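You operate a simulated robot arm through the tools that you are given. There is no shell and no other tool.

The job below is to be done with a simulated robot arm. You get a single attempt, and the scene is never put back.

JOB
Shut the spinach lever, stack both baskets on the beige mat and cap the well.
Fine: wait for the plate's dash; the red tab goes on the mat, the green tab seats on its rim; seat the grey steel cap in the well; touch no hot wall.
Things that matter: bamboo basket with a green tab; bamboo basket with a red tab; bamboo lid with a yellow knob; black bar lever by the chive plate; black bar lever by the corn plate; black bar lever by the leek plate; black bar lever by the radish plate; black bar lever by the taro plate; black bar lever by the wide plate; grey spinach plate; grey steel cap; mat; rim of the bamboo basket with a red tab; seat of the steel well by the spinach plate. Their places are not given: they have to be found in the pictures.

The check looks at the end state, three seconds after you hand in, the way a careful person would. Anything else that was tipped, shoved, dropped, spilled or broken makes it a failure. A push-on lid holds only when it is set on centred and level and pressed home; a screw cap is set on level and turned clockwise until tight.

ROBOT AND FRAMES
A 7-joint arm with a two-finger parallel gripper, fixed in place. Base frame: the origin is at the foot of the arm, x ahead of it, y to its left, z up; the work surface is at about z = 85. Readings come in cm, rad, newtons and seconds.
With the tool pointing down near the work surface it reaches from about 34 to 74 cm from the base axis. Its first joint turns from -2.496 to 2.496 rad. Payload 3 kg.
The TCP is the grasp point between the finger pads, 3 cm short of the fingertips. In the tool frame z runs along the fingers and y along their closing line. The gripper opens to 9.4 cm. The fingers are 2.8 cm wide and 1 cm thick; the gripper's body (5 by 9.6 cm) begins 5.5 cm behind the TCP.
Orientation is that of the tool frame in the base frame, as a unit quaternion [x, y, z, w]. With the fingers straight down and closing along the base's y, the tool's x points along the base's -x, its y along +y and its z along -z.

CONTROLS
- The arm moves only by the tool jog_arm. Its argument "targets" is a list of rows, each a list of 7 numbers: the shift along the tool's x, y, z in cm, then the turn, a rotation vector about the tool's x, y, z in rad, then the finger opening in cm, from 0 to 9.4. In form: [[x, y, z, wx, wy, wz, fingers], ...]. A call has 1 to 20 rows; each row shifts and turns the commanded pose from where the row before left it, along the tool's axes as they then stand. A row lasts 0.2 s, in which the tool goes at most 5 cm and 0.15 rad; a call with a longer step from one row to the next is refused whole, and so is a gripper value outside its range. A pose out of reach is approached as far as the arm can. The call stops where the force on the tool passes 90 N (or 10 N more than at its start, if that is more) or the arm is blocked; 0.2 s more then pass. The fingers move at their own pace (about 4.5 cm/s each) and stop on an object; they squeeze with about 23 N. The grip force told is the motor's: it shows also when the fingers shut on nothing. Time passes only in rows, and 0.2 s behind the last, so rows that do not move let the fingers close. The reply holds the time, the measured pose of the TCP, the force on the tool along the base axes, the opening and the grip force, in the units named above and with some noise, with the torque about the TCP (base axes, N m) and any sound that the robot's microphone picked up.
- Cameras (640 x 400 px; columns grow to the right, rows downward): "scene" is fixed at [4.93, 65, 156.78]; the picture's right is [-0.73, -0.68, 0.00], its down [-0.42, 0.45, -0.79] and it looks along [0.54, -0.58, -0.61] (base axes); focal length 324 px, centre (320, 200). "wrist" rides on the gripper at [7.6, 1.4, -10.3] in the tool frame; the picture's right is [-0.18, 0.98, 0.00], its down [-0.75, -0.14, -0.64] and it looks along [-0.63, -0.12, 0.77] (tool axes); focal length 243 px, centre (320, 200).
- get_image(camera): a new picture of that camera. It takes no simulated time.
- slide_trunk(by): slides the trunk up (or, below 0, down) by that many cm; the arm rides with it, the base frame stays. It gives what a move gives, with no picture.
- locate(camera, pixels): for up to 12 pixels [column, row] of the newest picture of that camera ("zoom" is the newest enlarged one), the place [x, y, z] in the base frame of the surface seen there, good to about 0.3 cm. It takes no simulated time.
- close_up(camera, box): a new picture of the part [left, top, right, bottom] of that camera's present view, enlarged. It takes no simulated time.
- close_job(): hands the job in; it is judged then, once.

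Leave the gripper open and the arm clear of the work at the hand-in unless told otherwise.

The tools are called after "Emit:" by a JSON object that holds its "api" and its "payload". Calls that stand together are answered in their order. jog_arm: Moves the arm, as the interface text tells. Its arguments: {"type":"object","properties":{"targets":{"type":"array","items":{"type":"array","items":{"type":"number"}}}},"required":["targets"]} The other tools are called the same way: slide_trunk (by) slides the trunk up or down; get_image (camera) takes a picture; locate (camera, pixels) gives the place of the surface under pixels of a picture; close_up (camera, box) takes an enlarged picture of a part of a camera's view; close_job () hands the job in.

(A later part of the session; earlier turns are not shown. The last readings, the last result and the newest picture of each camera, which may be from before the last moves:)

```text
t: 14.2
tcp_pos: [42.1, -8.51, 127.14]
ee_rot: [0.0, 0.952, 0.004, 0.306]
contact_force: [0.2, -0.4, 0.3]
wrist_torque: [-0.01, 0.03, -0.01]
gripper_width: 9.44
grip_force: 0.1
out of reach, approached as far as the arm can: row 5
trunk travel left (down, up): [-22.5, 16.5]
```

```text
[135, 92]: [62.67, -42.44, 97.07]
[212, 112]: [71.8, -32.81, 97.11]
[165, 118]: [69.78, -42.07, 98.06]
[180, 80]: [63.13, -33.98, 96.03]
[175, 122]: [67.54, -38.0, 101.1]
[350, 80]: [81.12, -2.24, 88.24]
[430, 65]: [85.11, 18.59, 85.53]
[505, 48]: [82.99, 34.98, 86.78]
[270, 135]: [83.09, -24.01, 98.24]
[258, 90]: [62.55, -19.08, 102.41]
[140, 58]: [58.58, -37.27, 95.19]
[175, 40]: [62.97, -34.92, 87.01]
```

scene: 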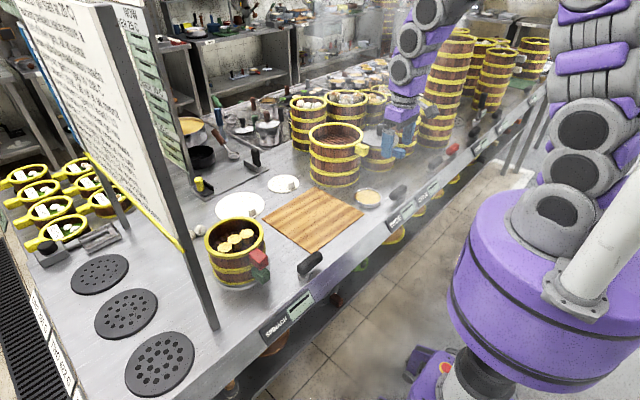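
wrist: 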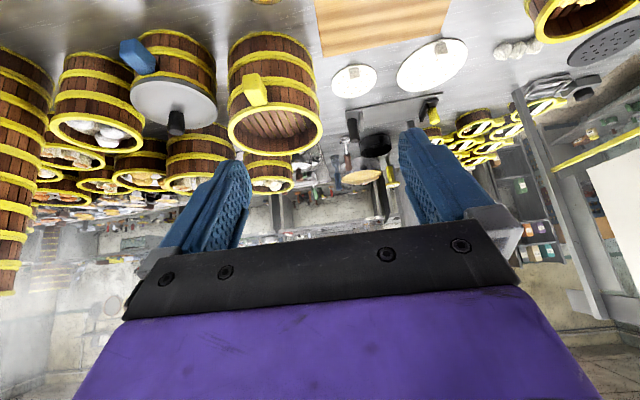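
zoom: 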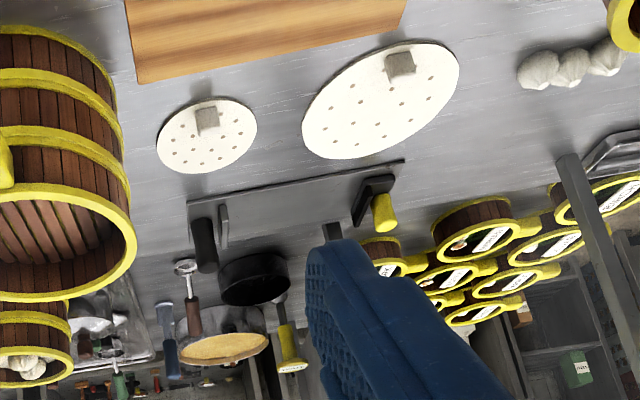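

The grey disc with the black knob sits on the blue-tab basket, centre about (67.2,-37.6), radius ~6.6. Before trusting it I survey the -y side and +y side for another cap and for the yellow-knob lid.

Emit:
{"api": "jog_arm", "payload": {"targets": [[0, -4.5, 0, 0, 0.1, 0, 9.4], [0, -4.5, 0, 0, 0, 0, 9.4], [0, -4.5, 0, 0, 0, 0, 9.4], [0, -4.5, 0, 0, 0, 0, 9.4], [0, -4.5, 0, 0, 0, 0, 9.4], [0, -4.5, 0, 0, 0, 0, 9.4], [0, -4.5, 0, 0, 0, 0, 9.4], [0, -4.5, 0, 0, 0, 0, 9.4]]}}

Emit:
{"api": "get_image", "payload": {"camera": "wrist"}}

Emit:
{"api": "get_image", "payload": {"camera": "scene"}}

```text
t: 16.0
tcp_pos: [42.18, -45.23, 126.62]
ee_rot: [-0.001, 0.967, 0.006, 0.256]
contact_force: [0.7, 0.8, -0.6]
wrist_torque: [-0.01, 0.01, -0.01]
gripper_width: 9.39
grip_force: 0.1
trunk travel left (down, up): [-22.5, 16.5]
```

```text
taken
```

wrist: 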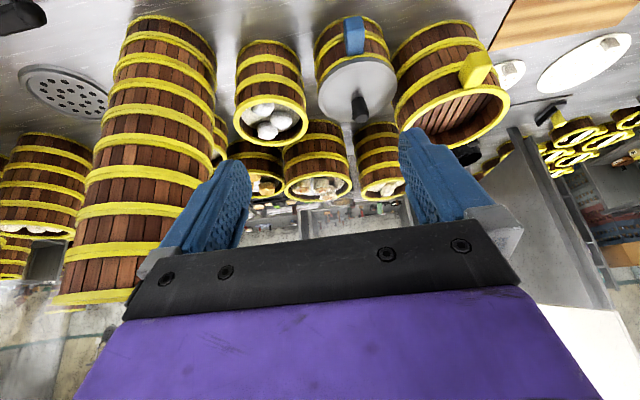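

```text
taken
```

scene: 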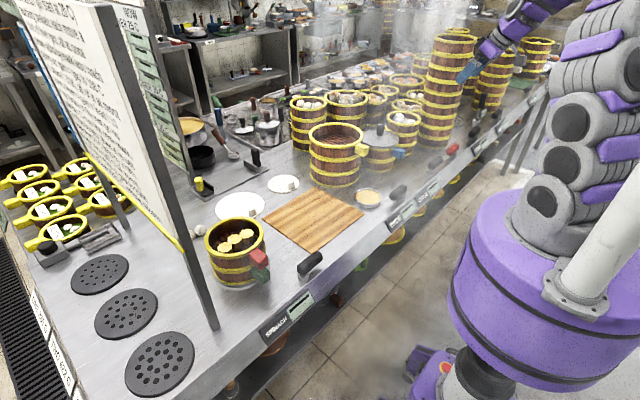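

No other cap on the -y side; the grey disc with the black knob stays the best candidate. Now I return over the spinach well, untilting, to look down on the red and green tabs.

Emit:
{"api": "jog_arm", "payload": {"targets": [[0, 4.7, 0, 0, 0.13, 0, 9.4], [0, 4.7, 0, 0, 0.13, 0, 9.4], [0, 4.7, 0, 0, 0.13, 0, 9.4], [0, 4.7, 0, 0, 0.128, 0, 9.4], [0, 4.7, 1, 0, 0, 0, 9.4], [0, 4.7, 1, 0, 0, 0, 9.4], [0, 4.7, 1, 0, 0, 0, 9.4], [0, 4.7, 1, 0, 0, 0, 9.4], [0, 4.7, 0, 0, 0, 0, 9.4], [0, 4.7, 0, 0, 0, 0, 9.4], [0, 4.7, 0, 0, 0, 0, 9.4], [0, 4.7, 0, 0, 0, 0, 9.4], [0, 4.7, 0, 0, 0, 0, 9.4], [0, 4.7, 0, 0, 0, 0, 9.4], [0, 4.7, 0, 0, 0, 0, 9.4], [0, 4.7, 0, 0, 0, 0, 9.4], [0, 4.0, 0, 0, 0, 0, 9.4]]}}

Emit:
{"api": "get_image", "payload": {"camera": "wrist"}}

Emit:
{"api": "get_image", "payload": {"camera": "scene"}}

```text
t: 19.6
tcp_pos: [41.67, 34.92, 123.48]
ee_rot: [-0.003, 1.0, 0.003, 0.003]
contact_force: [-0.4, 0.1, 0.1]
wrist_torque: [0.05, 0.0, 0.0]
gripper_width: 9.4
grip_force: 0.1
trunk travel left (down, up): [-22.5, 16.5]
```

```text
taken
```

wrist: 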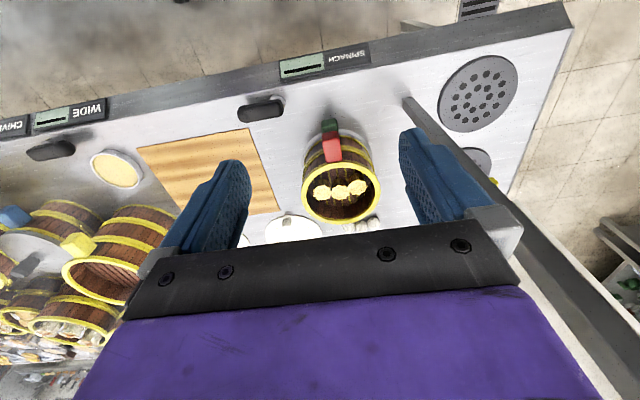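

```text
taken
```

scene: 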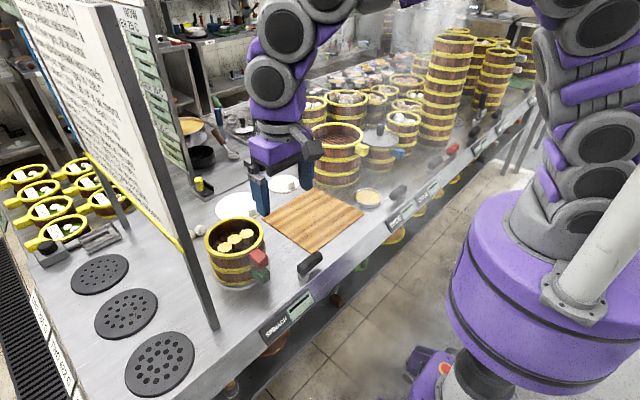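

Good view. I zoom on the tabs at (330,140) in the wrist picture and locate tab corners and rim points; also the sign post.

Emit:
{"api": "close_up", "payload": {"camera": "wrist", "box": [280, 100, 400, 230]}}

Emit:
{"api": "locate", "payload": {"camera": "wrist", "pixels": [[405, 102], [430, 125], [460, 165], [500, 195], [380, 190], [304, 195], [342, 219], [330, 150], [340, 163], [325, 140], [329, 125], [342, 190]]}}

Emit:
{"api": "close_up", "payload": {"camera": "wrist", "box": [300, 110, 360, 170]}}

Emit:
{"api": "locate", "payload": {"camera": "zoom", "pixels": [[255, 250], [370, 250], [270, 300], [375, 360], [420, 330], [330, 380], [320, 230], [260, 100], [320, 90]]}}

```text
3.08 times, centred on (340, 165) of wrist
```

zoom: 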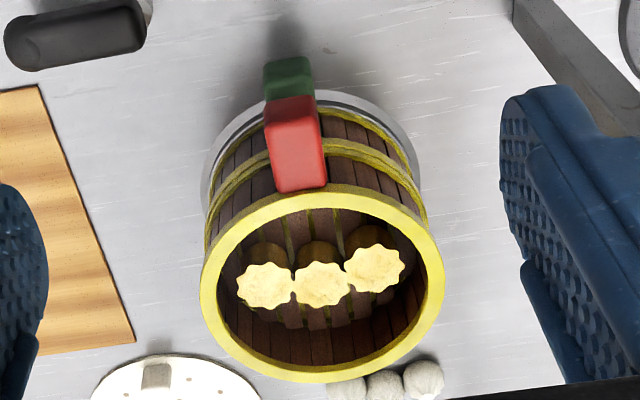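

```text
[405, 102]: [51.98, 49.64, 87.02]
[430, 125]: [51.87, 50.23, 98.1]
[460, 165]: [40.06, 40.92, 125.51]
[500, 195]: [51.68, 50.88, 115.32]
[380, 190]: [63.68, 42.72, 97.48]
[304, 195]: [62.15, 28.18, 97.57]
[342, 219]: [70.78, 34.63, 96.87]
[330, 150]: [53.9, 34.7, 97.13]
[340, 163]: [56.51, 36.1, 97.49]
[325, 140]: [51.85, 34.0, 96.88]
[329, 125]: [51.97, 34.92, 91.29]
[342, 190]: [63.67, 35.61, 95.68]
```

```text
6.67 times, centred on (330, 140) of wrist
```

zoom: 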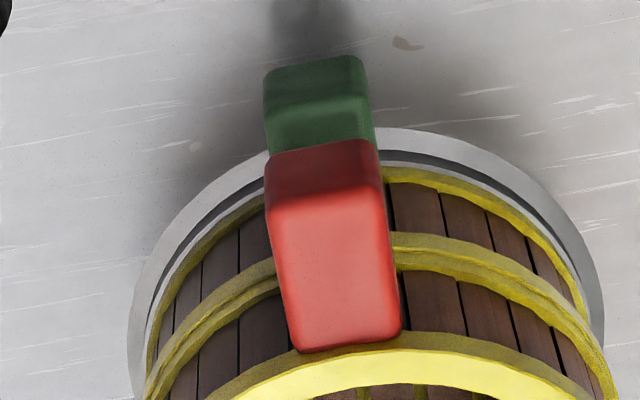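

```text
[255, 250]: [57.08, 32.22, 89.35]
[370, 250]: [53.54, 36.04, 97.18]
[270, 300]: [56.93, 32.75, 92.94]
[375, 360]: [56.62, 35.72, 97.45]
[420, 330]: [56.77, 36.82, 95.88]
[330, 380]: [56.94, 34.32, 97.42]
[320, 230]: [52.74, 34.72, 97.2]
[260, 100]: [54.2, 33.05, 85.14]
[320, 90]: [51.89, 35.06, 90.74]
```

Red tab spans about x 51.5–56.8, y 33.4–36.5, top z 97.2; the basket axis is about (63.8,35.2). I move above the tab at (54,34.95), z 106, and look between the fingers.

Emit:
{"api": "jog_arm", "payload": {"targets": [[-4.1, 0, 2, 0, 0, 0, 9.4], [-4.1, 0, 2, 0, 0, 0, 9.4], [-4.1, 0, 2, 0, 0, 0, 9.4], [0, 0, 4, 0, 0, 0, 7], [0, 0, 4, 0, 0, 0, 7], [0, 0, 3.4, 0, 0, 0, 7]]}}

Emit:
{"api": "get_image", "payload": {"camera": "wrist"}}

Emit:
{"api": "close_up", "payload": {"camera": "wrist", "box": [240, 120, 400, 240]}}

Emit:
{"api": "close_up", "payload": {"camera": "scene", "box": [190, 190, 310, 300]}}

```text
t: 21.0
tcp_pos: [54.03, 34.93, 106.12]
ee_rot: [-0.001, 1.0, 0.003, 0.002]
contact_force: [0.7, -0.2, -0.5]
wrist_torque: [0.02, 0.02, -0.01]
gripper_width: 7.0
grip_force: 0.0
trunk travel left (down, up): [-22.5, 16.5]
```

```text
taken
```

wrist: 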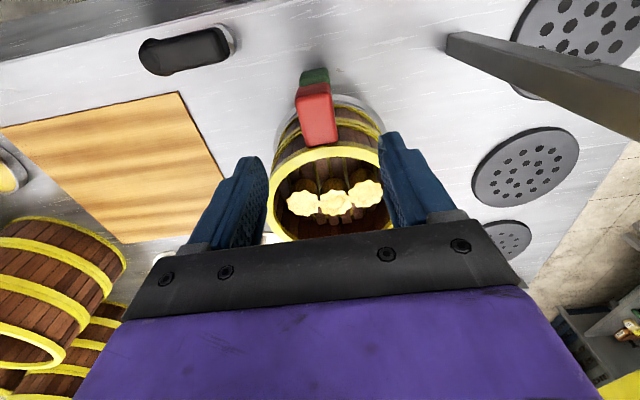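

```text
3.33 times, centred on (320, 180) of wrist
```

zoom: 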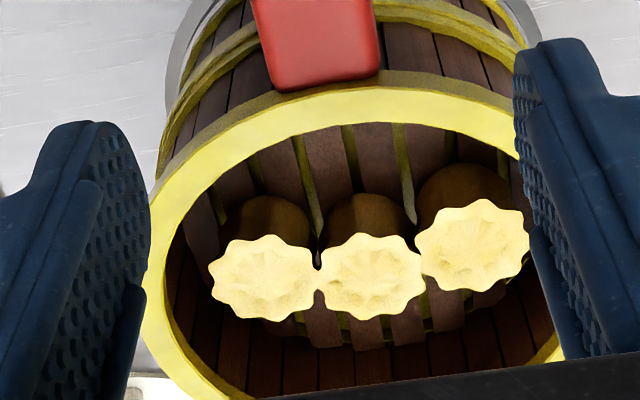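

```text
3.64 times, centred on (250, 245) of scene
```

zoom: 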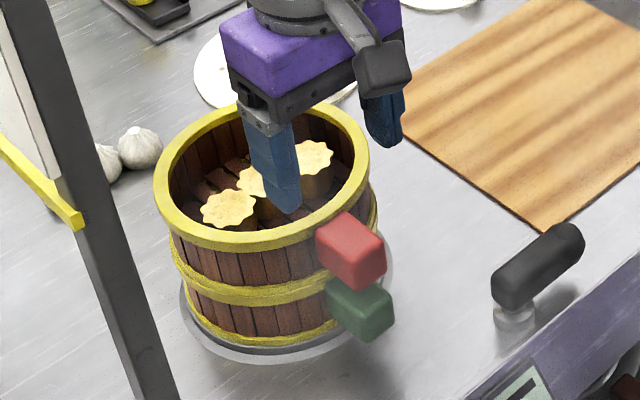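

I locate the red tab's edges more finely in both views.

Emit:
{"api": "close_up", "payload": {"camera": "wrist", "box": [270, 60, 370, 160]}}

Emit:
{"api": "locate", "payload": {"camera": "zoom", "pixels": [[245, 200], [370, 200], [255, 260], [380, 260], [300, 200], [320, 130], [240, 150], [365, 150], [300, 60], [245, 55], [350, 50]]}}

Emit:
{"api": "close_up", "payload": {"camera": "scene", "box": [240, 230, 290, 290]}}

Emit:
{"api": "locate", "payload": {"camera": "zoom", "pixels": [[240, 160], [330, 130], [290, 110], [270, 200], [330, 210], [250, 300], [330, 310], [290, 250], [330, 350], [280, 270], [300, 230]]}}

```text
4.00 times, centred on (320, 110) of wrist
```

zoom: 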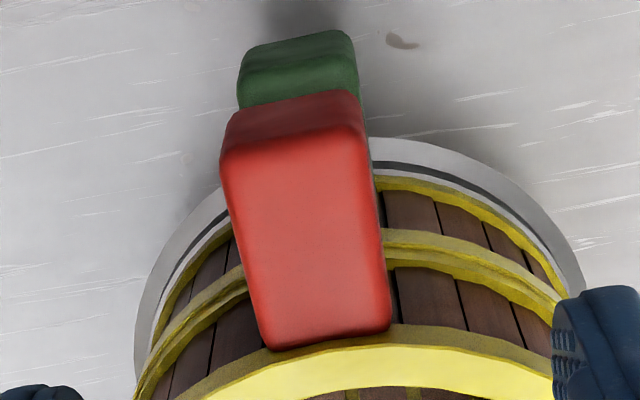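

```text
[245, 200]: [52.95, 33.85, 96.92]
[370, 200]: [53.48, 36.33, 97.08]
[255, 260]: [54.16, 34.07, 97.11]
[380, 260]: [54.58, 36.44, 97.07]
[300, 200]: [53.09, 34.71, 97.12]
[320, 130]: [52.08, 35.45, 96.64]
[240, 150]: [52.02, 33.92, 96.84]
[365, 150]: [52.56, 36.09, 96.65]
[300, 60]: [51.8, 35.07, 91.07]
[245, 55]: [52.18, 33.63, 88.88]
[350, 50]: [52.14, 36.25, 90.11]
```

```text
6.67 times, centred on (265, 260) of scene
```

zoom: 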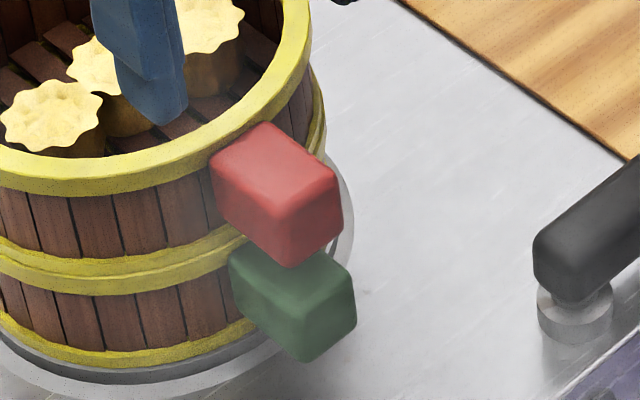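

```text
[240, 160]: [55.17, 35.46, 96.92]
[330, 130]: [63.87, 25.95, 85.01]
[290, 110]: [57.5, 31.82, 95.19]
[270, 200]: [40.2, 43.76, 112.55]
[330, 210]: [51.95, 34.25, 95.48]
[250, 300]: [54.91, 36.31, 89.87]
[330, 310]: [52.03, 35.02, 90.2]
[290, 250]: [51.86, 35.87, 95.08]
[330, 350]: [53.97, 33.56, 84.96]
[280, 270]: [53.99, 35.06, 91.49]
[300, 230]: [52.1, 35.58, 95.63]
```

I fit the rim circle of the red basket: locating points along its yellow rim in the wrist picture.

Emit:
{"api": "close_up", "payload": {"camera": "wrist", "box": [250, 130, 410, 250]}}

Emit:
{"api": "locate", "payload": {"camera": "zoom", "pixels": [[160, 260], [162, 300], [175, 180], [195, 150], [240, 110], [300, 80], [350, 70], [420, 75], [470, 90], [200, 370], [185, 345], [155, 230]]}}

```text
3.33 times, centred on (330, 190) of wrist
```

zoom: 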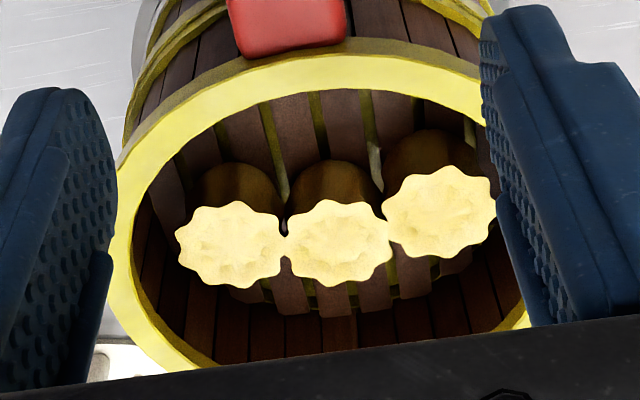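

```text
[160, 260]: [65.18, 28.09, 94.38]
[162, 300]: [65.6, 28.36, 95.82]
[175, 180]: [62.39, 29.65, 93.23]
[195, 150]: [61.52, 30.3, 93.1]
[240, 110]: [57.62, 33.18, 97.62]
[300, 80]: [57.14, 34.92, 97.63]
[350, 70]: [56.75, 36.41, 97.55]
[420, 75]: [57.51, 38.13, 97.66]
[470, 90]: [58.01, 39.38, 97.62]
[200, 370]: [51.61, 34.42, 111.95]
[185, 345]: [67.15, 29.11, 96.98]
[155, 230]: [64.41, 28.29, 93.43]
```

I want the yaw of the red tab accurately; I zoom in more on its top face and locate its side edges.

Emit:
{"api": "close_up", "payload": {"camera": "wrist", "box": [288, 76, 348, 152]}}

Emit:
{"api": "locate", "payload": {"camera": "zoom", "pixels": [[225, 150], [240, 200], [250, 250], [265, 300], [275, 340], [390, 130], [400, 180], [410, 230], [417, 280], [425, 320]]}}

```text
5.26 times, centred on (318, 114) of wrist
```

zoom: 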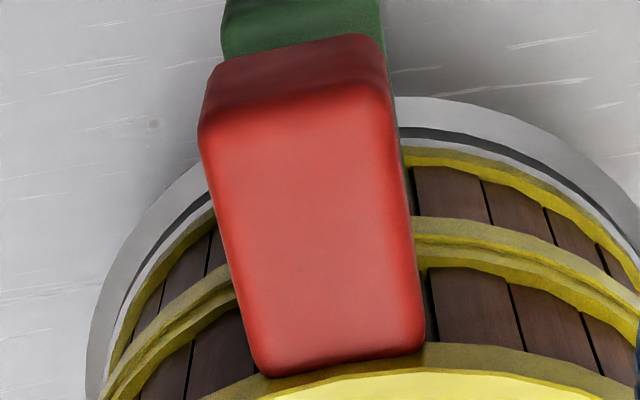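

```text
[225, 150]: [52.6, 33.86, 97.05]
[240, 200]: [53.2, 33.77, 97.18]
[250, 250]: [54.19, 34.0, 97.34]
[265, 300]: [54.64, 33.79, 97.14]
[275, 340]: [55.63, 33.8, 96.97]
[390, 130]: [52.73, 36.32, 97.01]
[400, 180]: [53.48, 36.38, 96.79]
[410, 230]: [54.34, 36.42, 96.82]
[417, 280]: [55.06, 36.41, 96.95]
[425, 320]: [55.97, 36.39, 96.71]
```

The tab is straight along x (edges y 33.8 and 36.4), so its centre is y 35.1. I descend to z 95.6 at (54.3,35.1), fingertips at 92.6 above the green tab, fingers clear of the wall.

Emit:
{"api": "jog_arm", "payload": {"targets": [[-0.27, 0.17, 0, 0, 0, 0, 5.5], [0, 0, 3.5, 0, 0, 0, 5.5], [0, 0, 3.5, 0, 0, 0, 5.5], [0, 0, 2, 0, 0, 0, 5.5], [0, 0, 1.5, 0, 0, 0, 5.5]]}}

Emit:
{"api": "get_image", "payload": {"camera": "wrist"}}

Emit:
{"api": "close_up", "payload": {"camera": "scene", "box": [220, 210, 310, 300]}}

```text
t: 22.2
tcp_pos: [54.24, 35.04, 95.51]
ee_rot: [-0.003, 1.0, 0.004, 0.0]
contact_force: [0.4, -0.6, -0.2]
wrist_torque: [-0.01, -0.01, 0.0]
gripper_width: 5.49
grip_force: 0.1
trunk travel left (down, up): [-22.5, 16.5]
```

```text
taken
```

wrist: 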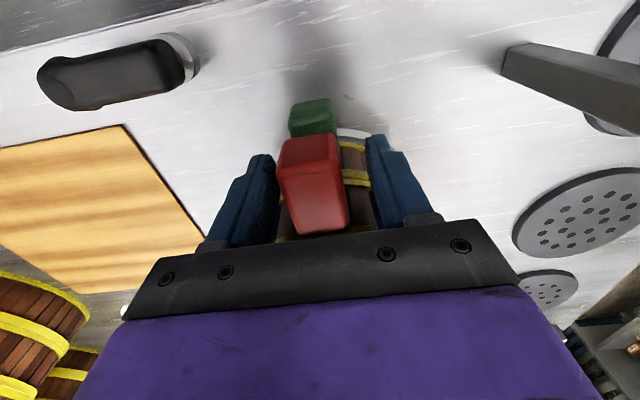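

```text
4.44 times, centred on (265, 255) of scene
```

zoom: 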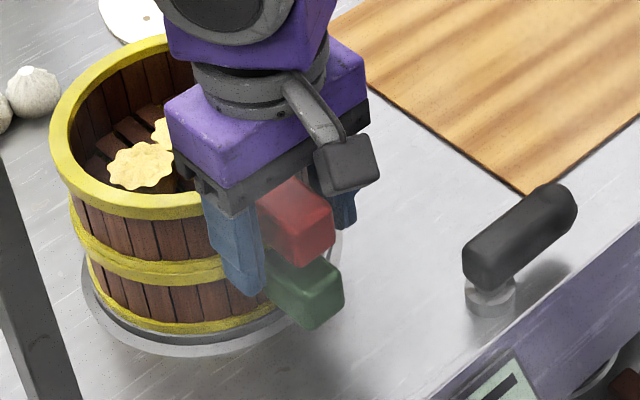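

The tab lies between the fingers. I close on it and wait.

Emit:
{"api": "jog_arm", "payload": {"targets": [[0, 0, 0, 0, 0, 0, 3.2], [0, 0, 0, 0, 0, 0, 2.6], [0, 0, 0, 0, 0, 0, 1.5], [0, 0, 0, 0, 0, 0, 0.5], [0, 0, 0, 0, 0, 0, 0]]}}

Emit:
{"api": "close_up", "payload": {"camera": "wrist", "box": [220, 80, 420, 260]}}

```text
t: 23.4
tcp_pos: [54.35, 35.19, 95.53]
ee_rot: [-0.003, 1.0, 0.004, 0.002]
contact_force: [0.2, 0.4, 0.3]
wrist_torque: [-0.07, 0.05, -0.07]
gripper_width: 3.42
grip_force: 22.4
trunk travel left (down, up): [-22.5, 16.5]
```

```text
2.22 times, centred on (320, 170) of wrist
```

zoom: 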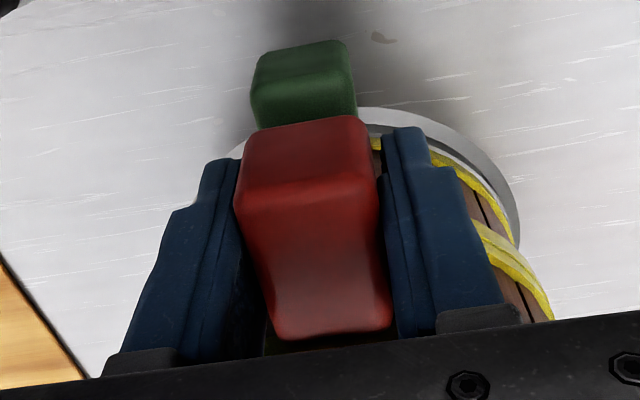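

Grip holds at 3.42 cm, 22 N. I lift 1.5 cm slowly and check for droop.

Emit:
{"api": "jog_arm", "payload": {"targets": [[0, 0, -0.2, 0, 0, 0, 0], [0, 0, -0.3, 0, 0, 0, 0], [0, 0, -0.3, 0, 0, 0, 0], [0, 0, -0.3, 0, 0, 0, 0], [0, 0, -0.4, 0, 0, 0, 0], [0, 0, 0, 0, 0, 0, 0]]}}

Emit:
{"api": "close_up", "payload": {"camera": "scene", "box": [190, 190, 310, 300]}}

Emit:
{"api": "get_image", "payload": {"camera": "wrist"}}

```text
t: 24.8
tcp_pos: [54.32, 35.04, 97.07]
ee_rot: [-0.002, 1.0, 0.004, 0.0]
contact_force: [0.9, 0.0, -1.8]
wrist_torque: [-0.01, 0.17, 0.0]
gripper_width: 3.42
grip_force: 23.2
trunk travel left (down, up): [-22.5, 16.5]
```

```text
3.64 times, centred on (250, 245) of scene
```

zoom: 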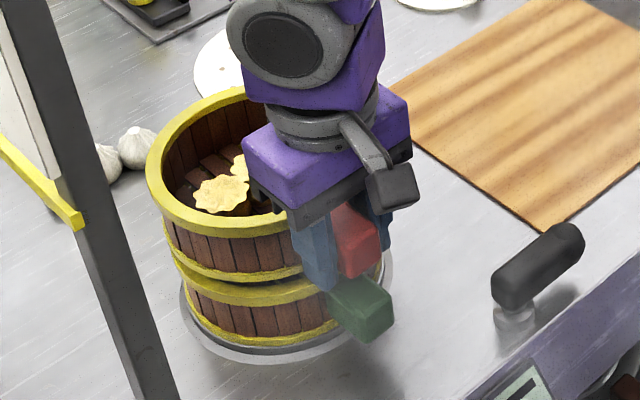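

```text
taken
```

wrist: 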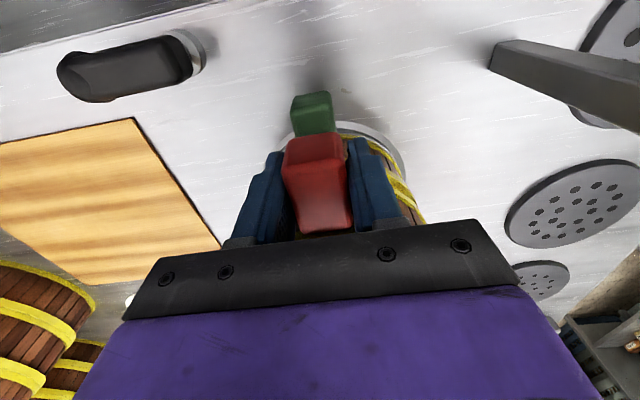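

It lifts level, about 1.8 N, low torque. I lift 6 cm more, then carry it 30 cm in -y to over the mat with gentle acceleration.

Emit:
{"api": "jog_arm", "payload": {"targets": [[0, 0, -0.6, 0, 0, 0, 0], [0, 0, -1.0, 0, 0, 0, 0], [0, 0, -1.3, 0, 0, 0, 0], [0, 0, -1.3, 0, 0, 0, 0], [0, 0, -1.0, 0, 0, 0, 0], [0, 0, -0.6, 0, 0, 0, 0], [0, 0, -0.2, 0, 0, 0, 0], [0, -0.5, 0, 0, 0, 0, 0], [0, -1.0, 0, 0, 0, 0, 0], [0, -1.5, 0, 0, 0, 0, 0], [0, -2, 0, 0, 0, 0, 0], [0, -2, 0, 0, 0, 0, 0], [0, -2, 0, 0, 0, 0, 0], [0, -2, 0, 0, 0, 0, 0], [0, -2, 0, 0, 0, 0, 0], [0, -1, 0, 0, 0, 0, 0]]}}

Emit:
{"api": "get_image", "payload": {"camera": "scene"}}

```text
t: 28.2
tcp_pos: [54.54, 20.98, 103.27]
ee_rot: [-0.002, 1.0, 0.004, 0.001]
contact_force: [-0.9, -0.5, -2.8]
wrist_torque: [0.01, 0.17, -0.02]
gripper_width: 3.41
grip_force: 23.2
trunk travel left (down, up): [-22.5, 16.5]
```

```text
taken
```

scene: 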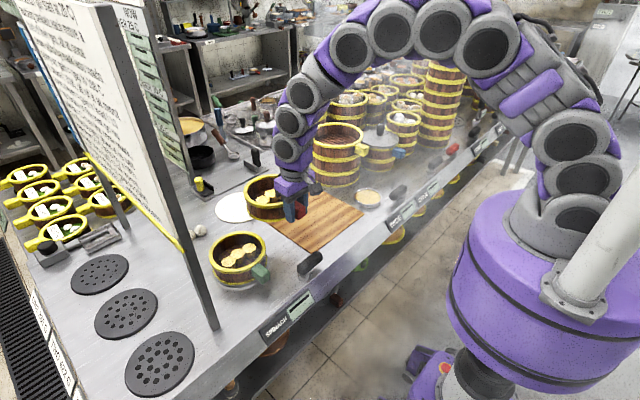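

The green basket stayed on the well. I carry on 16 cm in -y to the mat's middle.

Emit:
{"api": "jog_arm", "payload": {"targets": [[0, -1, 0, 0, 0, 0, 0], [0, -1.5, 0, 0, 0, 0, 0], [0, -2, 0, 0, 0, 0, 0], [0, -2, 0, 0, 0, 0, 0], [0, -2, 0, 0, 0, 0, 0], [0, -2, 0, 0, 0, 0, 0], [0, -2, 0, 0, 0, 0, 0], [0, -1.5, 0, 0, 0, 0, 0], [0, -1.0, 0, 0, 0, 0, 0], [0, -0.7, 0, 0, 0, 0, 0], [0, -0.3, 0, 0, 0, 0, 0], [0, 0, 0, 0, 0, 0, 0]]}}

Emit:
{"api": "get_image", "payload": {"camera": "scene"}}

Emit:
{"api": "get_image", "payload": {"camera": "wrist"}}

```text
t: 30.8
tcp_pos: [54.33, 5.08, 102.91]
ee_rot: [-0.003, 1.0, 0.003, 0.001]
contact_force: [-0.4, -0.8, -1.6]
wrist_torque: [0.01, 0.14, -0.04]
gripper_width: 3.42
grip_force: 23.2
trunk travel left (down, up): [-22.5, 16.5]
```

```text
taken
```

scene: 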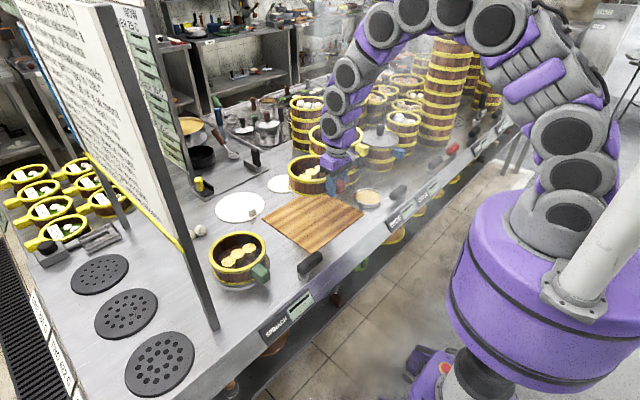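

```text
taken
```

wrist: 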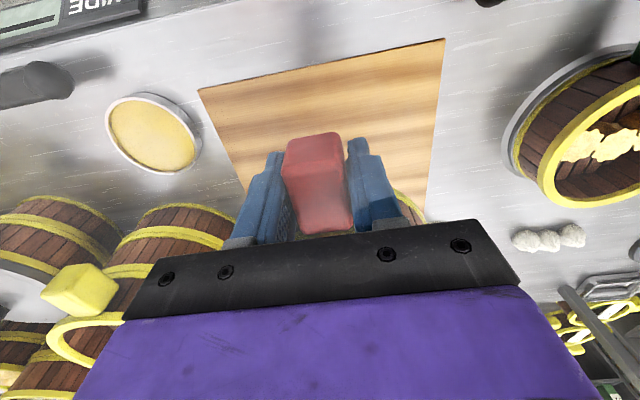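

Over the mat centre. I lower 11.5 cm first, then in fine steps until contact.

Emit:
{"api": "jog_arm", "payload": {"targets": [[0, 0, 0.7, 0, 0, 0, 0], [0, 0, 1.3, 0, 0, 0, 0], [0, 0, 1.6, 0, 0, 0, 0], [0, 0, 1.6, 0, 0, 0, 0], [0, 0, 1.6, 0, 0, 0, 0], [0, 0, 1.5, 0, 0, 0, 0], [0, 0, 1.2, 0, 0, 0, 0], [0, 0, 1.0, 0, 0, 0, 0], [0, 0, 0.6, 0, 0, 0, 0], [0, 0, 0.4, 0, 0, 0, 0], [0, 0, 0, 0, 0, 0, 0]]}}

Emit:
{"api": "close_up", "payload": {"camera": "scene", "box": [260, 140, 390, 260]}}

```text
t: 33.2
tcp_pos: [54.39, 5.18, 91.45]
ee_rot: [-0.003, 1.0, 0.003, 0.001]
contact_force: [0.2, 0.0, -1.6]
wrist_torque: [0.02, 0.15, 0.02]
gripper_width: 3.4
grip_force: 22.9
trunk travel left (down, up): [-22.5, 16.5]
```

```text
3.33 times, centred on (325, 200) of scene
```

zoom: 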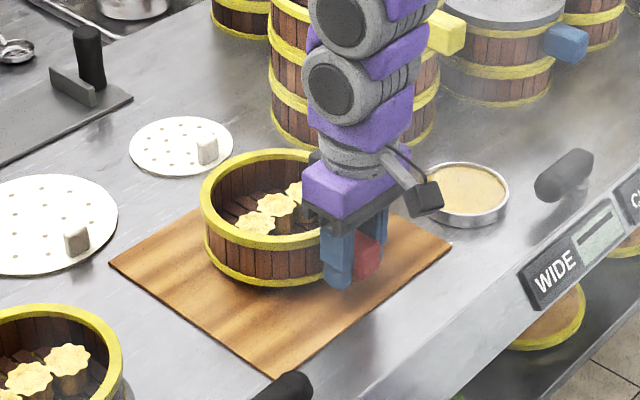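

Still above the mat by about 1.7 cm. I go down in 0.3 cm steps.

Emit:
{"api": "jog_arm", "payload": {"targets": [[0, 0, 0.3, 0, 0, 0, 0], [0, 0, 0.3, 0, 0, 0, 0], [0, 0, 0.3, 0, 0, 0, 0], [0, 0, 0.3, 0, 0, 0, 0], [0, 0, 0, 0, 0, 0, 0]]}}

```text
t: 34.4
tcp_pos: [54.55, 5.27, 90.08]
ee_rot: [-0.003, 1.0, 0.004, 0.001]
contact_force: [-0.2, 0.1, -2.6]
wrist_torque: [0.0, 0.2, -0.01]
gripper_width: 3.4
grip_force: 22.8
trunk travel left (down, up): [-22.5, 16.5]
```

No contact yet; I go on in 0.2 cm steps.

Emit:
{"api": "jog_arm", "payload": {"targets": [[0, 0, 0.2, 0, 0, 0, 0], [0, 0, 0.2, 0, 0, 0, 0], [0, 0, 0, 0, 0, 0, 0]]}}

Emit:
{"api": "close_up", "payload": {"camera": "scene", "box": [280, 160, 380, 250]}}

```text
t: 35.2
tcp_pos: [54.58, 5.25, 89.72]
ee_rot: [-0.002, 1.0, 0.003, 0.001]
contact_force: [0.2, 1.7, 16.0]
wrist_torque: [-0.05, -0.49, 0.1]
gripper_width: 3.45
grip_force: 23.2
trunk travel left (down, up): [-22.5, 16.5]
```

```text
4.44 times, centred on (330, 205) of scene
```

zoom: 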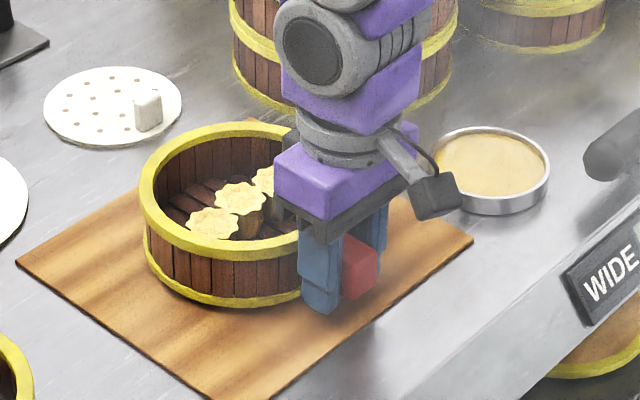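

Contact at z 89.7 (16 N). I relieve 0.1 cm, open to 5.5 and rise straight up.

Emit:
{"api": "jog_arm", "payload": {"targets": [[0, 0, -0.12, 0, 0, 0, 0], [0, 0, 0, 0, 0, 0, 4], [0, 0, 0, 0, 0, 0, 5.5], [0, 0, 0, 0, 0, 0, 5.5], [0, 0, 0, 0, 0, 0, 5.5]]}}

Emit:
{"api": "get_image", "payload": {"camera": "wrist"}}

```text
t: 36.4
tcp_pos: [54.39, 5.09, 89.98]
ee_rot: [-0.004, 1.0, 0.004, 0.0]
contact_force: [-0.1, 0.3, -1.1]
wrist_torque: [0.02, 0.01, -0.05]
gripper_width: 5.51
grip_force: 0.1
trunk travel left (down, up): [-22.5, 16.5]
```

```text
taken
```

wrist: 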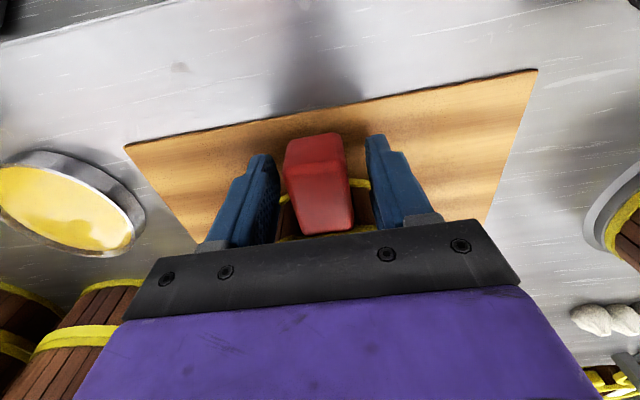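

Released; the red tab is free between the fingers. I rise 13 cm and go back +30 cm in y over the green tab.

Emit:
{"api": "jog_arm", "payload": {"targets": [[0, 0, -1, 0, 0, 0, 5.5], [0, 0, -3, 0, 0, 0, 5.5], [0, 0, -4, 0, 0, 0, 5.5], [0, 0, -4, 0, 0, 0, 5.5], [0, 0, -1, 0, 0, 0, 5.5], [0, 3, 0, 0, 0, 0, 5.5], [0, 4, 0, 0, 0, 0, 5.5], [0, 4, 0, 0, 0, 0, 5.5], [0, 4, 0, 0, 0, 0, 5.5], [0, 4, 0, 0, 0, 0, 5.5], [0, 4, 0, 0, 0, 0, 5.5], [0, 4, 0, 0, 0, 0, 5.5], [0, 3, 0, 0, 0, 0, 5.5]]}}

Emit:
{"api": "get_image", "payload": {"camera": "wrist"}}

Emit:
{"api": "get_image", "payload": {"camera": "scene"}}

```text
t: 39.2
tcp_pos: [54.31, 35.2, 103.31]
ee_rot: [-0.002, 1.0, 0.004, 0.001]
contact_force: [0.6, -0.4, -0.4]
wrist_torque: [-0.02, -0.05, 0.0]
gripper_width: 5.51
grip_force: 0.1
trunk travel left (down, up): [-22.5, 16.5]
```

```text
taken
```

wrist: 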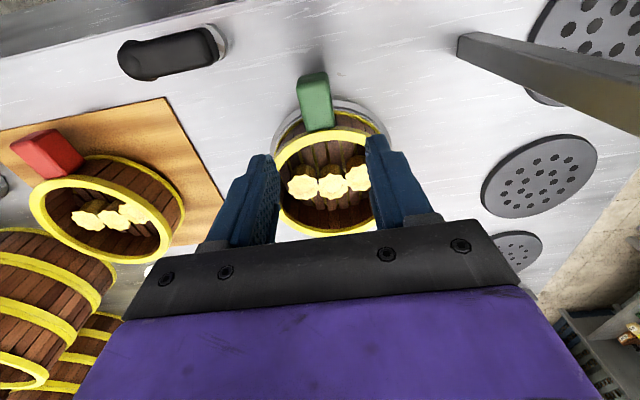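

```text
taken
```

scene: 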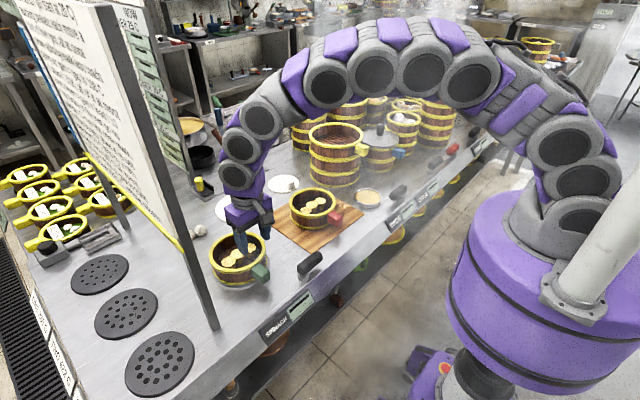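

Red basket is flat on the mat; green basket sits in the well. I zoom on the green tab at (315,100) for its edges, and on the red basket for its tab edges.

Emit:
{"api": "close_up", "payload": {"camera": "wrist", "box": [285, 60, 345, 140]}}

Emit:
{"api": "locate", "payload": {"camera": "zoom", "pixels": [[245, 150], [255, 200], [265, 250], [275, 300], [375, 130], [385, 180], [392, 230], [397, 290], [320, 200], [330, 330], [310, 110], [300, 60]]}}

Emit:
{"api": "close_up", "payload": {"camera": "wrist", "box": [260, 110, 400, 240]}}

Emit:
{"api": "locate", "payload": {"camera": "zoom", "pixels": [[125, 150], [105, 200], [110, 250], [175, 110], [230, 85], [300, 75], [370, 78], [430, 90], [150, 320], [220, 365]]}}

```text
5.00 times, centred on (315, 100) of wrist
```

zoom: 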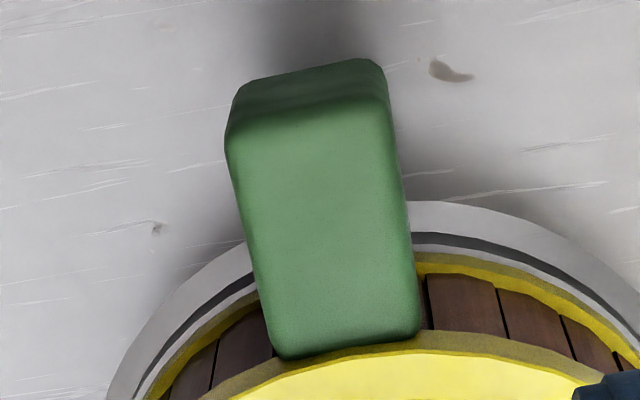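

```text
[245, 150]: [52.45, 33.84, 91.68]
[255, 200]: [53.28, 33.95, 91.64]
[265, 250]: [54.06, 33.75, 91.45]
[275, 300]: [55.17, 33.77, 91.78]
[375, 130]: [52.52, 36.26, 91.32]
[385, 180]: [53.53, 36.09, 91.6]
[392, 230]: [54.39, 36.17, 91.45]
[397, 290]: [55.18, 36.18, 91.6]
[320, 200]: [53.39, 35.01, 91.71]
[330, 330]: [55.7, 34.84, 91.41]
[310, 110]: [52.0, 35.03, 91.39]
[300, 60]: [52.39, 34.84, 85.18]
```

```text
3.08 times, centred on (330, 175) of wrist
```

zoom: 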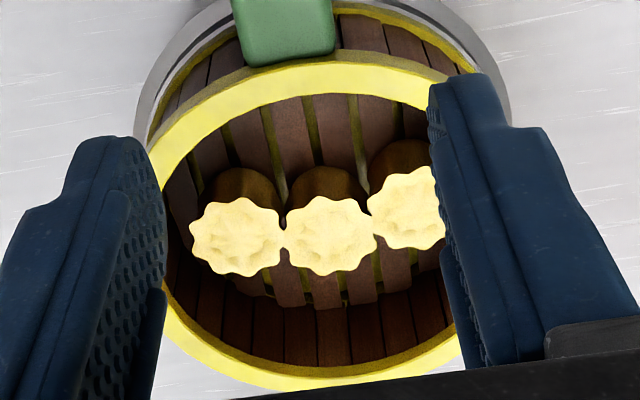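

```text
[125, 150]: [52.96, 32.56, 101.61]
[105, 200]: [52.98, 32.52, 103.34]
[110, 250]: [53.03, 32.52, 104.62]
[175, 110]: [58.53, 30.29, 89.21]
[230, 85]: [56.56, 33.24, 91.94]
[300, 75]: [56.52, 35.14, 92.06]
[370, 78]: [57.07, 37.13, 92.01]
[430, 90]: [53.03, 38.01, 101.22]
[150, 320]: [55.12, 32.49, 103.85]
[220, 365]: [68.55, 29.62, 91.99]
```

Green tab: y 33.8–36.2 (centre 35.0), top z 91.6. I check the red basket on the mat from the scene camera: tab edges and rim.

Emit:
{"api": "close_up", "payload": {"camera": "scene", "box": [280, 180, 350, 240]}}

Emit:
{"api": "locate", "payload": {"camera": "zoom", "pixels": [[430, 210], [480, 190], [480, 220], [505, 205], [440, 190], [500, 260], [100, 150], [200, 280], [300, 290], [270, 65], [390, 140], [140, 110]]}}

```text
6.67 times, centred on (315, 210) of scene
```

zoom: 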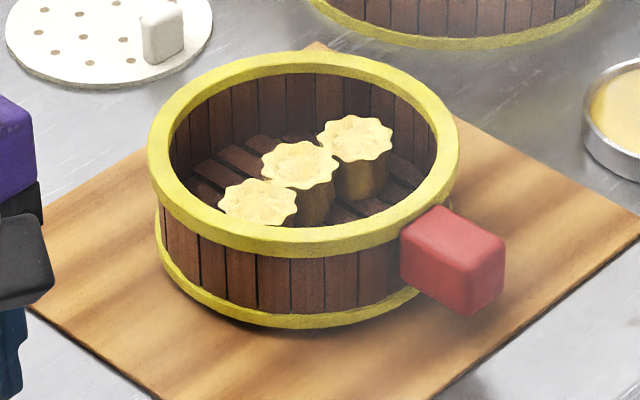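

```text
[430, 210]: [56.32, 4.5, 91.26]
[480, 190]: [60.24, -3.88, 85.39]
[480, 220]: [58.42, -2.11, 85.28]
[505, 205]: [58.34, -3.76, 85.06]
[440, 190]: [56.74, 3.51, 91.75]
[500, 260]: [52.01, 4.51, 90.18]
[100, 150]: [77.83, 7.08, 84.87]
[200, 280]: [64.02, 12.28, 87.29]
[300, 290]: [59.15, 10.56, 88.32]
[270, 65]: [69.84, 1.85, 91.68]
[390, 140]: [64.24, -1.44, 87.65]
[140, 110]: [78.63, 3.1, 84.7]
```

I check the height and extent of the steel well ring near where the fingertips will go.

Emit:
{"api": "close_up", "payload": {"camera": "wrist", "box": [265, 60, 395, 160]}}

Emit:
{"api": "locate", "payload": {"camera": "zoom", "pixels": [[150, 250], [110, 300], [420, 195], [480, 205], [550, 240], [590, 290], [440, 215], [130, 290], [90, 340]]}}

```text
4.00 times, centred on (330, 110) of wrist
```

zoom: 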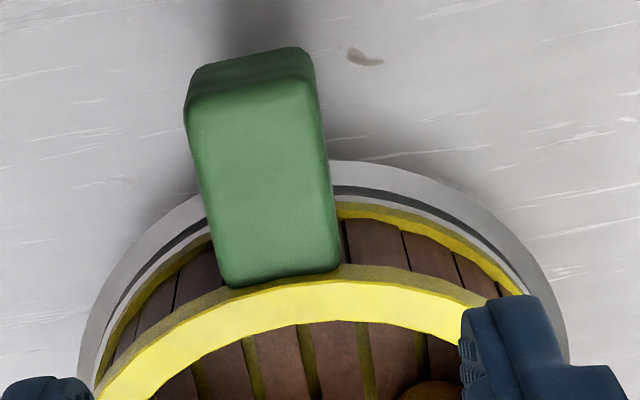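

```text
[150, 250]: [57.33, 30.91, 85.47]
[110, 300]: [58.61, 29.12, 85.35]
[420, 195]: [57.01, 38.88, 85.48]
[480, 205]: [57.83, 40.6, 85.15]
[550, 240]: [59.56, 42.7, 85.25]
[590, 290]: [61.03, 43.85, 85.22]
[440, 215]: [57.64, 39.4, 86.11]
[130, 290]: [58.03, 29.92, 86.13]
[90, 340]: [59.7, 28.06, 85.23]
```

Ring is at z 85.4–86.1, so fingertips at 87 are clear. I descend 13.3 cm to grip the green tab.

Emit:
{"api": "jog_arm", "payload": {"targets": [[0, 0, 3, 0, 0, 0, 5.5], [0, 0, 3, 0, 0, 0, 5.5], [0, 0, 3, 0, 0, 0, 5.5], [0, 0, 2.3, 0, 0, 0, 5.5], [0, 0, 1.2, 0, 0, 0, 5.5], [0, 0, 0.8, 0, 0, 0, 5.5], [0, 0, 0, 0, 0, 0, 5.5]]}}

Emit:
{"api": "get_image", "payload": {"camera": "wrist"}}

```text
t: 40.8
tcp_pos: [54.3, 35.21, 89.89]
ee_rot: [-0.003, 1.0, 0.003, 0.001]
contact_force: [-0.6, 0.1, 0.1]
wrist_torque: [-0.01, -0.03, -0.01]
gripper_width: 5.49
grip_force: 0.0
trunk travel left (down, up): [-22.5, 16.5]
```

```text
taken
```

wrist: 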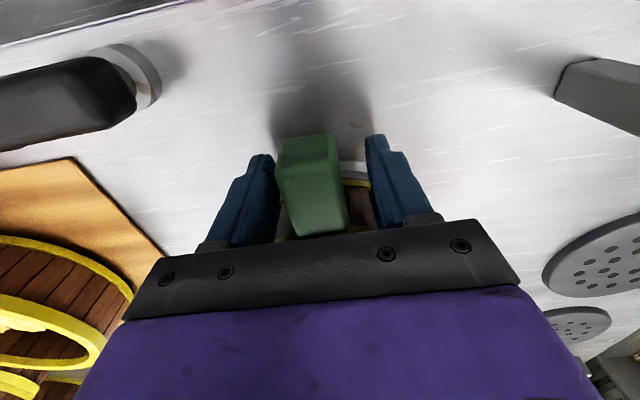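

The tab is slightly toward -y of the centre, so I shift -0.1 cm in y and close.

Emit:
{"api": "jog_arm", "payload": {"targets": [[0, -0.1, 0, 0, 0, 0, 5.0], [0, 0, 0, 0, 0, 0, 4.2], [0, 0, 0, 0, 0, 0, 3.5], [0, 0, 0, 0, 0, 0, 2], [0, 0, 0, 0, 0, 0, 0], [0, 0, 0, 0, 0, 0, 0]]}}

Emit:
{"api": "jog_arm", "payload": {"targets": [[0, 0, -0.2, 0, 0, 0, 0], [0, 0, -0.3, 0, 0, 0, 0], [0, 0, -0.3, 0, 0, 0, 0], [0, 0, -0.3, 0, 0, 0, 0], [0, 0, -0.4, 0, 0, 0, 0], [0, 0, 0, 0, 0, 0, 0]]}}

Emit:
{"api": "close_up", "payload": {"camera": "scene", "box": [190, 190, 310, 300]}}

```text
t: 42.2
tcp_pos: [54.3, 35.22, 89.83]
ee_rot: [-0.003, 1.0, 0.004, 0.001]
contact_force: [0.4, -0.6, 0.9]
wrist_torque: [-0.11, 0.02, -0.08]
gripper_width: 3.4
grip_force: 23.3
trunk travel left (down, up): [-22.5, 16.5]
```

```text
t: 43.6
tcp_pos: [54.18, 35.11, 91.38]
ee_rot: [-0.003, 1.0, 0.004, 0.001]
contact_force: [-0.4, 0.3, -2.1]
wrist_torque: [0.0, 0.18, 0.02]
gripper_width: 3.43
grip_force: 23.5
trunk travel left (down, up): [-22.5, 16.5]
```

```text
3.64 times, centred on (250, 245) of scene
```

zoom: 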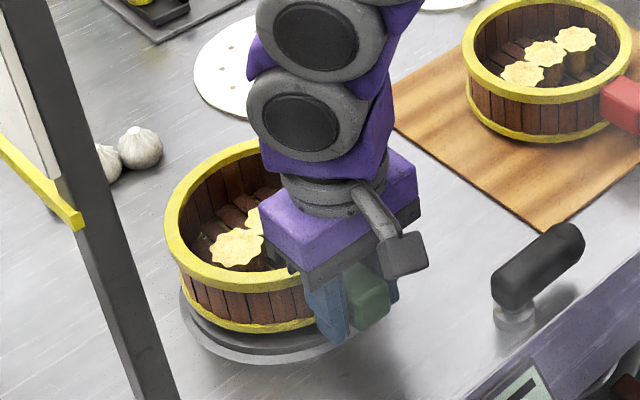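

Green lifts level at 2.1 N. I raise 11 cm and then carry it 29.9 cm in -y above the red basket.

Emit:
{"api": "jog_arm", "payload": {"targets": [[0, 0, -0.6, 0, 0, 0, 0], [0, 0, -1.2, 0, 0, 0, 0], [0, 0, -1.8, 0, 0, 0, 0], [0, 0, -2, 0, 0, 0, 0], [0, 0, -2, 0, 0, 0, 0], [0, 0, -1.8, 0, 0, 0, 0], [0, 0, -1.0, 0, 0, 0, 0], [0, 0, -0.6, 0, 0, 0, 0], [0, -0.5, 0, 0, 0, 0, 0], [0, -1.0, 0, 0, 0, 0, 0], [0, -1.5, 0, 0, 0, 0, 0], [0, -2, 0, 0, 0, 0, 0], [0, -2, 0, 0, 0, 0, 0], [0, -2, 0, 0, 0, 0, 0], [0, -2, 0, 0, 0, 0, 0], [0, -2, 0, 0, 0, 0, 0], [0, -1, 0, 0, 0, 0, 0]]}}

Emit:
{"api": "jog_arm", "payload": {"targets": [[0, -1, 0, 0, 0, 0, 0], [0, -1.5, 0, 0, 0, 0, 0], [0, -2, 0, 0, 0, 0, 0], [0, -2, 0, 0, 0, 0, 0], [0, -2, 0, 0, 0, 0, 0], [0, -2, 0, 0, 0, 0, 0], [0, -2, 0, 0, 0, 0, 0], [0, -1.5, 0, 0, 0, 0, 0], [0, -1.0, 0, 0, 0, 0, 0], [0, -0.6, 0, 0, 0, 0, 0], [0, -0.3, 0, 0, 0, 0, 0], [0, 0, 0, 0, 0, 0, 0], [0, 0, 0, 0, 0, 0, 0]]}}

Emit:
{"api": "get_image", "payload": {"camera": "wrist"}}

Emit:
{"api": "close_up", "payload": {"camera": "scene", "box": [260, 130, 390, 260]}}

```text
t: 47.2
tcp_pos: [54.39, 21.08, 102.3]
ee_rot: [-0.002, 1.0, 0.003, 0.001]
contact_force: [0.0, 0.0, -2.0]
wrist_torque: [0.03, 0.17, -0.02]
gripper_width: 3.41
grip_force: 22.9
trunk travel left (down, up): [-22.5, 16.5]
```

```text
t: 50.0
tcp_pos: [54.56, 5.12, 102.11]
ee_rot: [-0.002, 1.0, 0.003, 0.001]
contact_force: [-0.3, -0.6, -1.7]
wrist_torque: [-0.02, 0.15, 0.01]
gripper_width: 3.43
grip_force: 23.1
trunk travel left (down, up): [-22.5, 16.5]
```

```text
taken
```

wrist: 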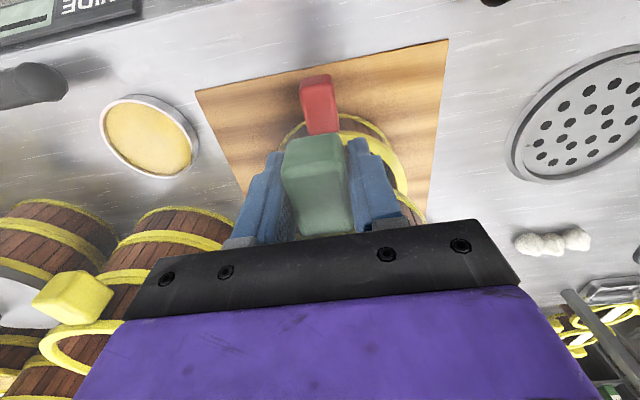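

```text
3.08 times, centred on (325, 195) of scene
```

zoom: 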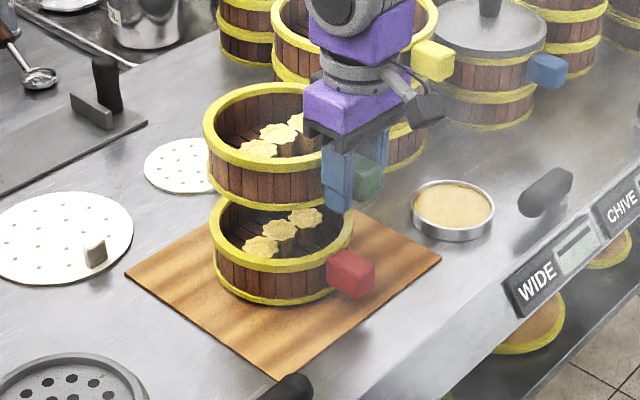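

The green basket hangs above the red. I check the tab alignment by locating both tabs' edges in the wrist view.

Emit:
{"api": "close_up", "payload": {"camera": "wrist", "box": [270, 60, 370, 160]}}

Emit:
{"api": "locate", "payload": {"camera": "zoom", "pixels": [[200, 130], [215, 200], [225, 250], [310, 110], [325, 180], [335, 230], [275, 70], [265, 180], [310, 350], [240, 390], [420, 390]]}}

Emit:
{"api": "locate", "payload": {"camera": "scene", "pixels": [[250, 200]]}}

```text
4.00 times, centred on (320, 110) of wrist
```

zoom: 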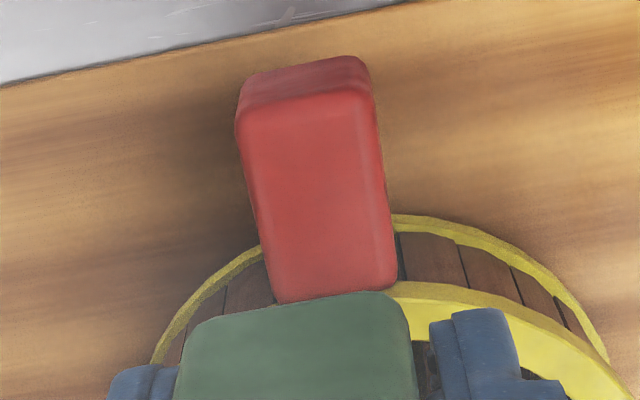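

```text
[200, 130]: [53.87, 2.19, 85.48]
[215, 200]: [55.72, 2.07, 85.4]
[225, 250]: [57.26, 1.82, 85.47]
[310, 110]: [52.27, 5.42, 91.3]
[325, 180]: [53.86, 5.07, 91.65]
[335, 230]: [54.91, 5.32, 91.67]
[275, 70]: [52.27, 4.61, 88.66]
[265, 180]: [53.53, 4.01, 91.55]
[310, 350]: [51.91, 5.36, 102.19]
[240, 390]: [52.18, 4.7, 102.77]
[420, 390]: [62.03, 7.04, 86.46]
```

```text
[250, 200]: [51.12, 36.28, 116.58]
```

Tabs align within about 0.1 cm. Seating is expected at TCP z ≈ 95.2. I lower 5.4 cm, then look from the side before the last bit.

Emit:
{"api": "jog_arm", "payload": {"targets": [[0, 0, 0.6, 0, 0, 0, 0], [0, 0, 1.0, 0, 0, 0, 0], [0, 0, 1.2, 0, 0, 0, 0], [0, 0, 1.2, 0, 0, 0, 0], [0, 0, 0.8, 0, 0, 0, 0], [0, 0, 0.5, 0, 0, 0, 0], [0, 0, 0, 0, 0, 0, 0]]}}

Emit:
{"api": "close_up", "payload": {"camera": "scene", "box": [275, 150, 375, 240]}}

```text
t: 51.6
tcp_pos: [54.48, 5.07, 96.79]
ee_rot: [-0.002, 1.0, 0.003, 0.001]
contact_force: [0.2, -0.1, -3.0]
wrist_torque: [0.01, 0.14, 0.02]
gripper_width: 3.43
grip_force: 23.0
trunk travel left (down, up): [-22.5, 16.5]
```

```text
4.44 times, centred on (325, 195) of scene
```

zoom: 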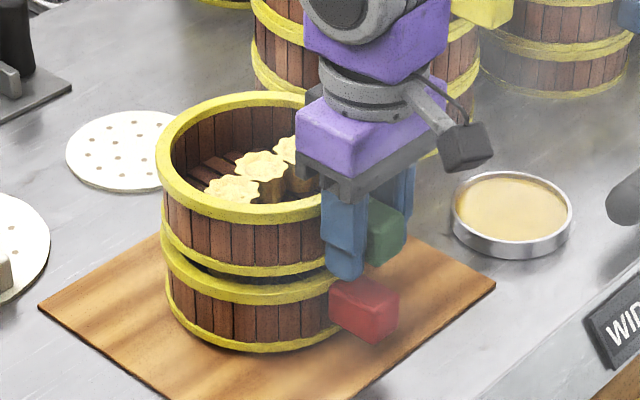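

Well aligned in the picture, gap about 1.5 cm. I go down in 0.2 cm steps.

Emit:
{"api": "jog_arm", "payload": {"targets": [[0, 0, 0.25, 0, 0, 0, 0], [0, 0, 0.25, 0, 0, 0, 0], [0, 0, 0.2, 0, 0, 0, 0], [0, 0, 0.2, 0, 0, 0, 0], [0, 0, 0.2, 0, 0, 0, 0], [0, 0, 0, 0, 0, 0, 0]]}}

Emit:
{"api": "close_up", "payload": {"camera": "scene", "box": [275, 150, 375, 240]}}

```text
t: 53.0
tcp_pos: [54.5, 5.14, 95.73]
ee_rot: [-0.003, 1.0, 0.004, 0.001]
contact_force: [-0.5, 0.1, -2.4]
wrist_torque: [0.02, 0.14, -0.01]
gripper_width: 3.4
grip_force: 23.0
trunk travel left (down, up): [-22.5, 16.5]
```

```text
4.44 times, centred on (325, 195) of scene
```

zoom: 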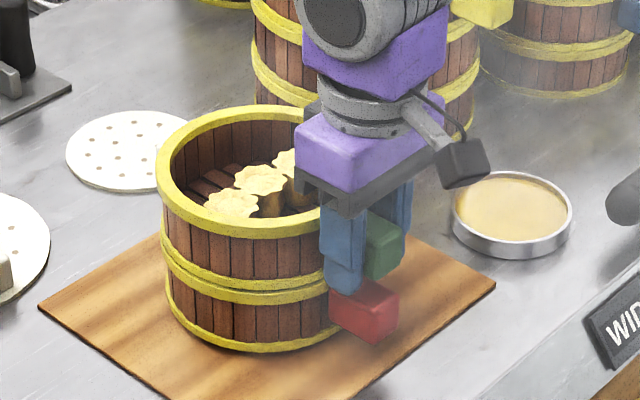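

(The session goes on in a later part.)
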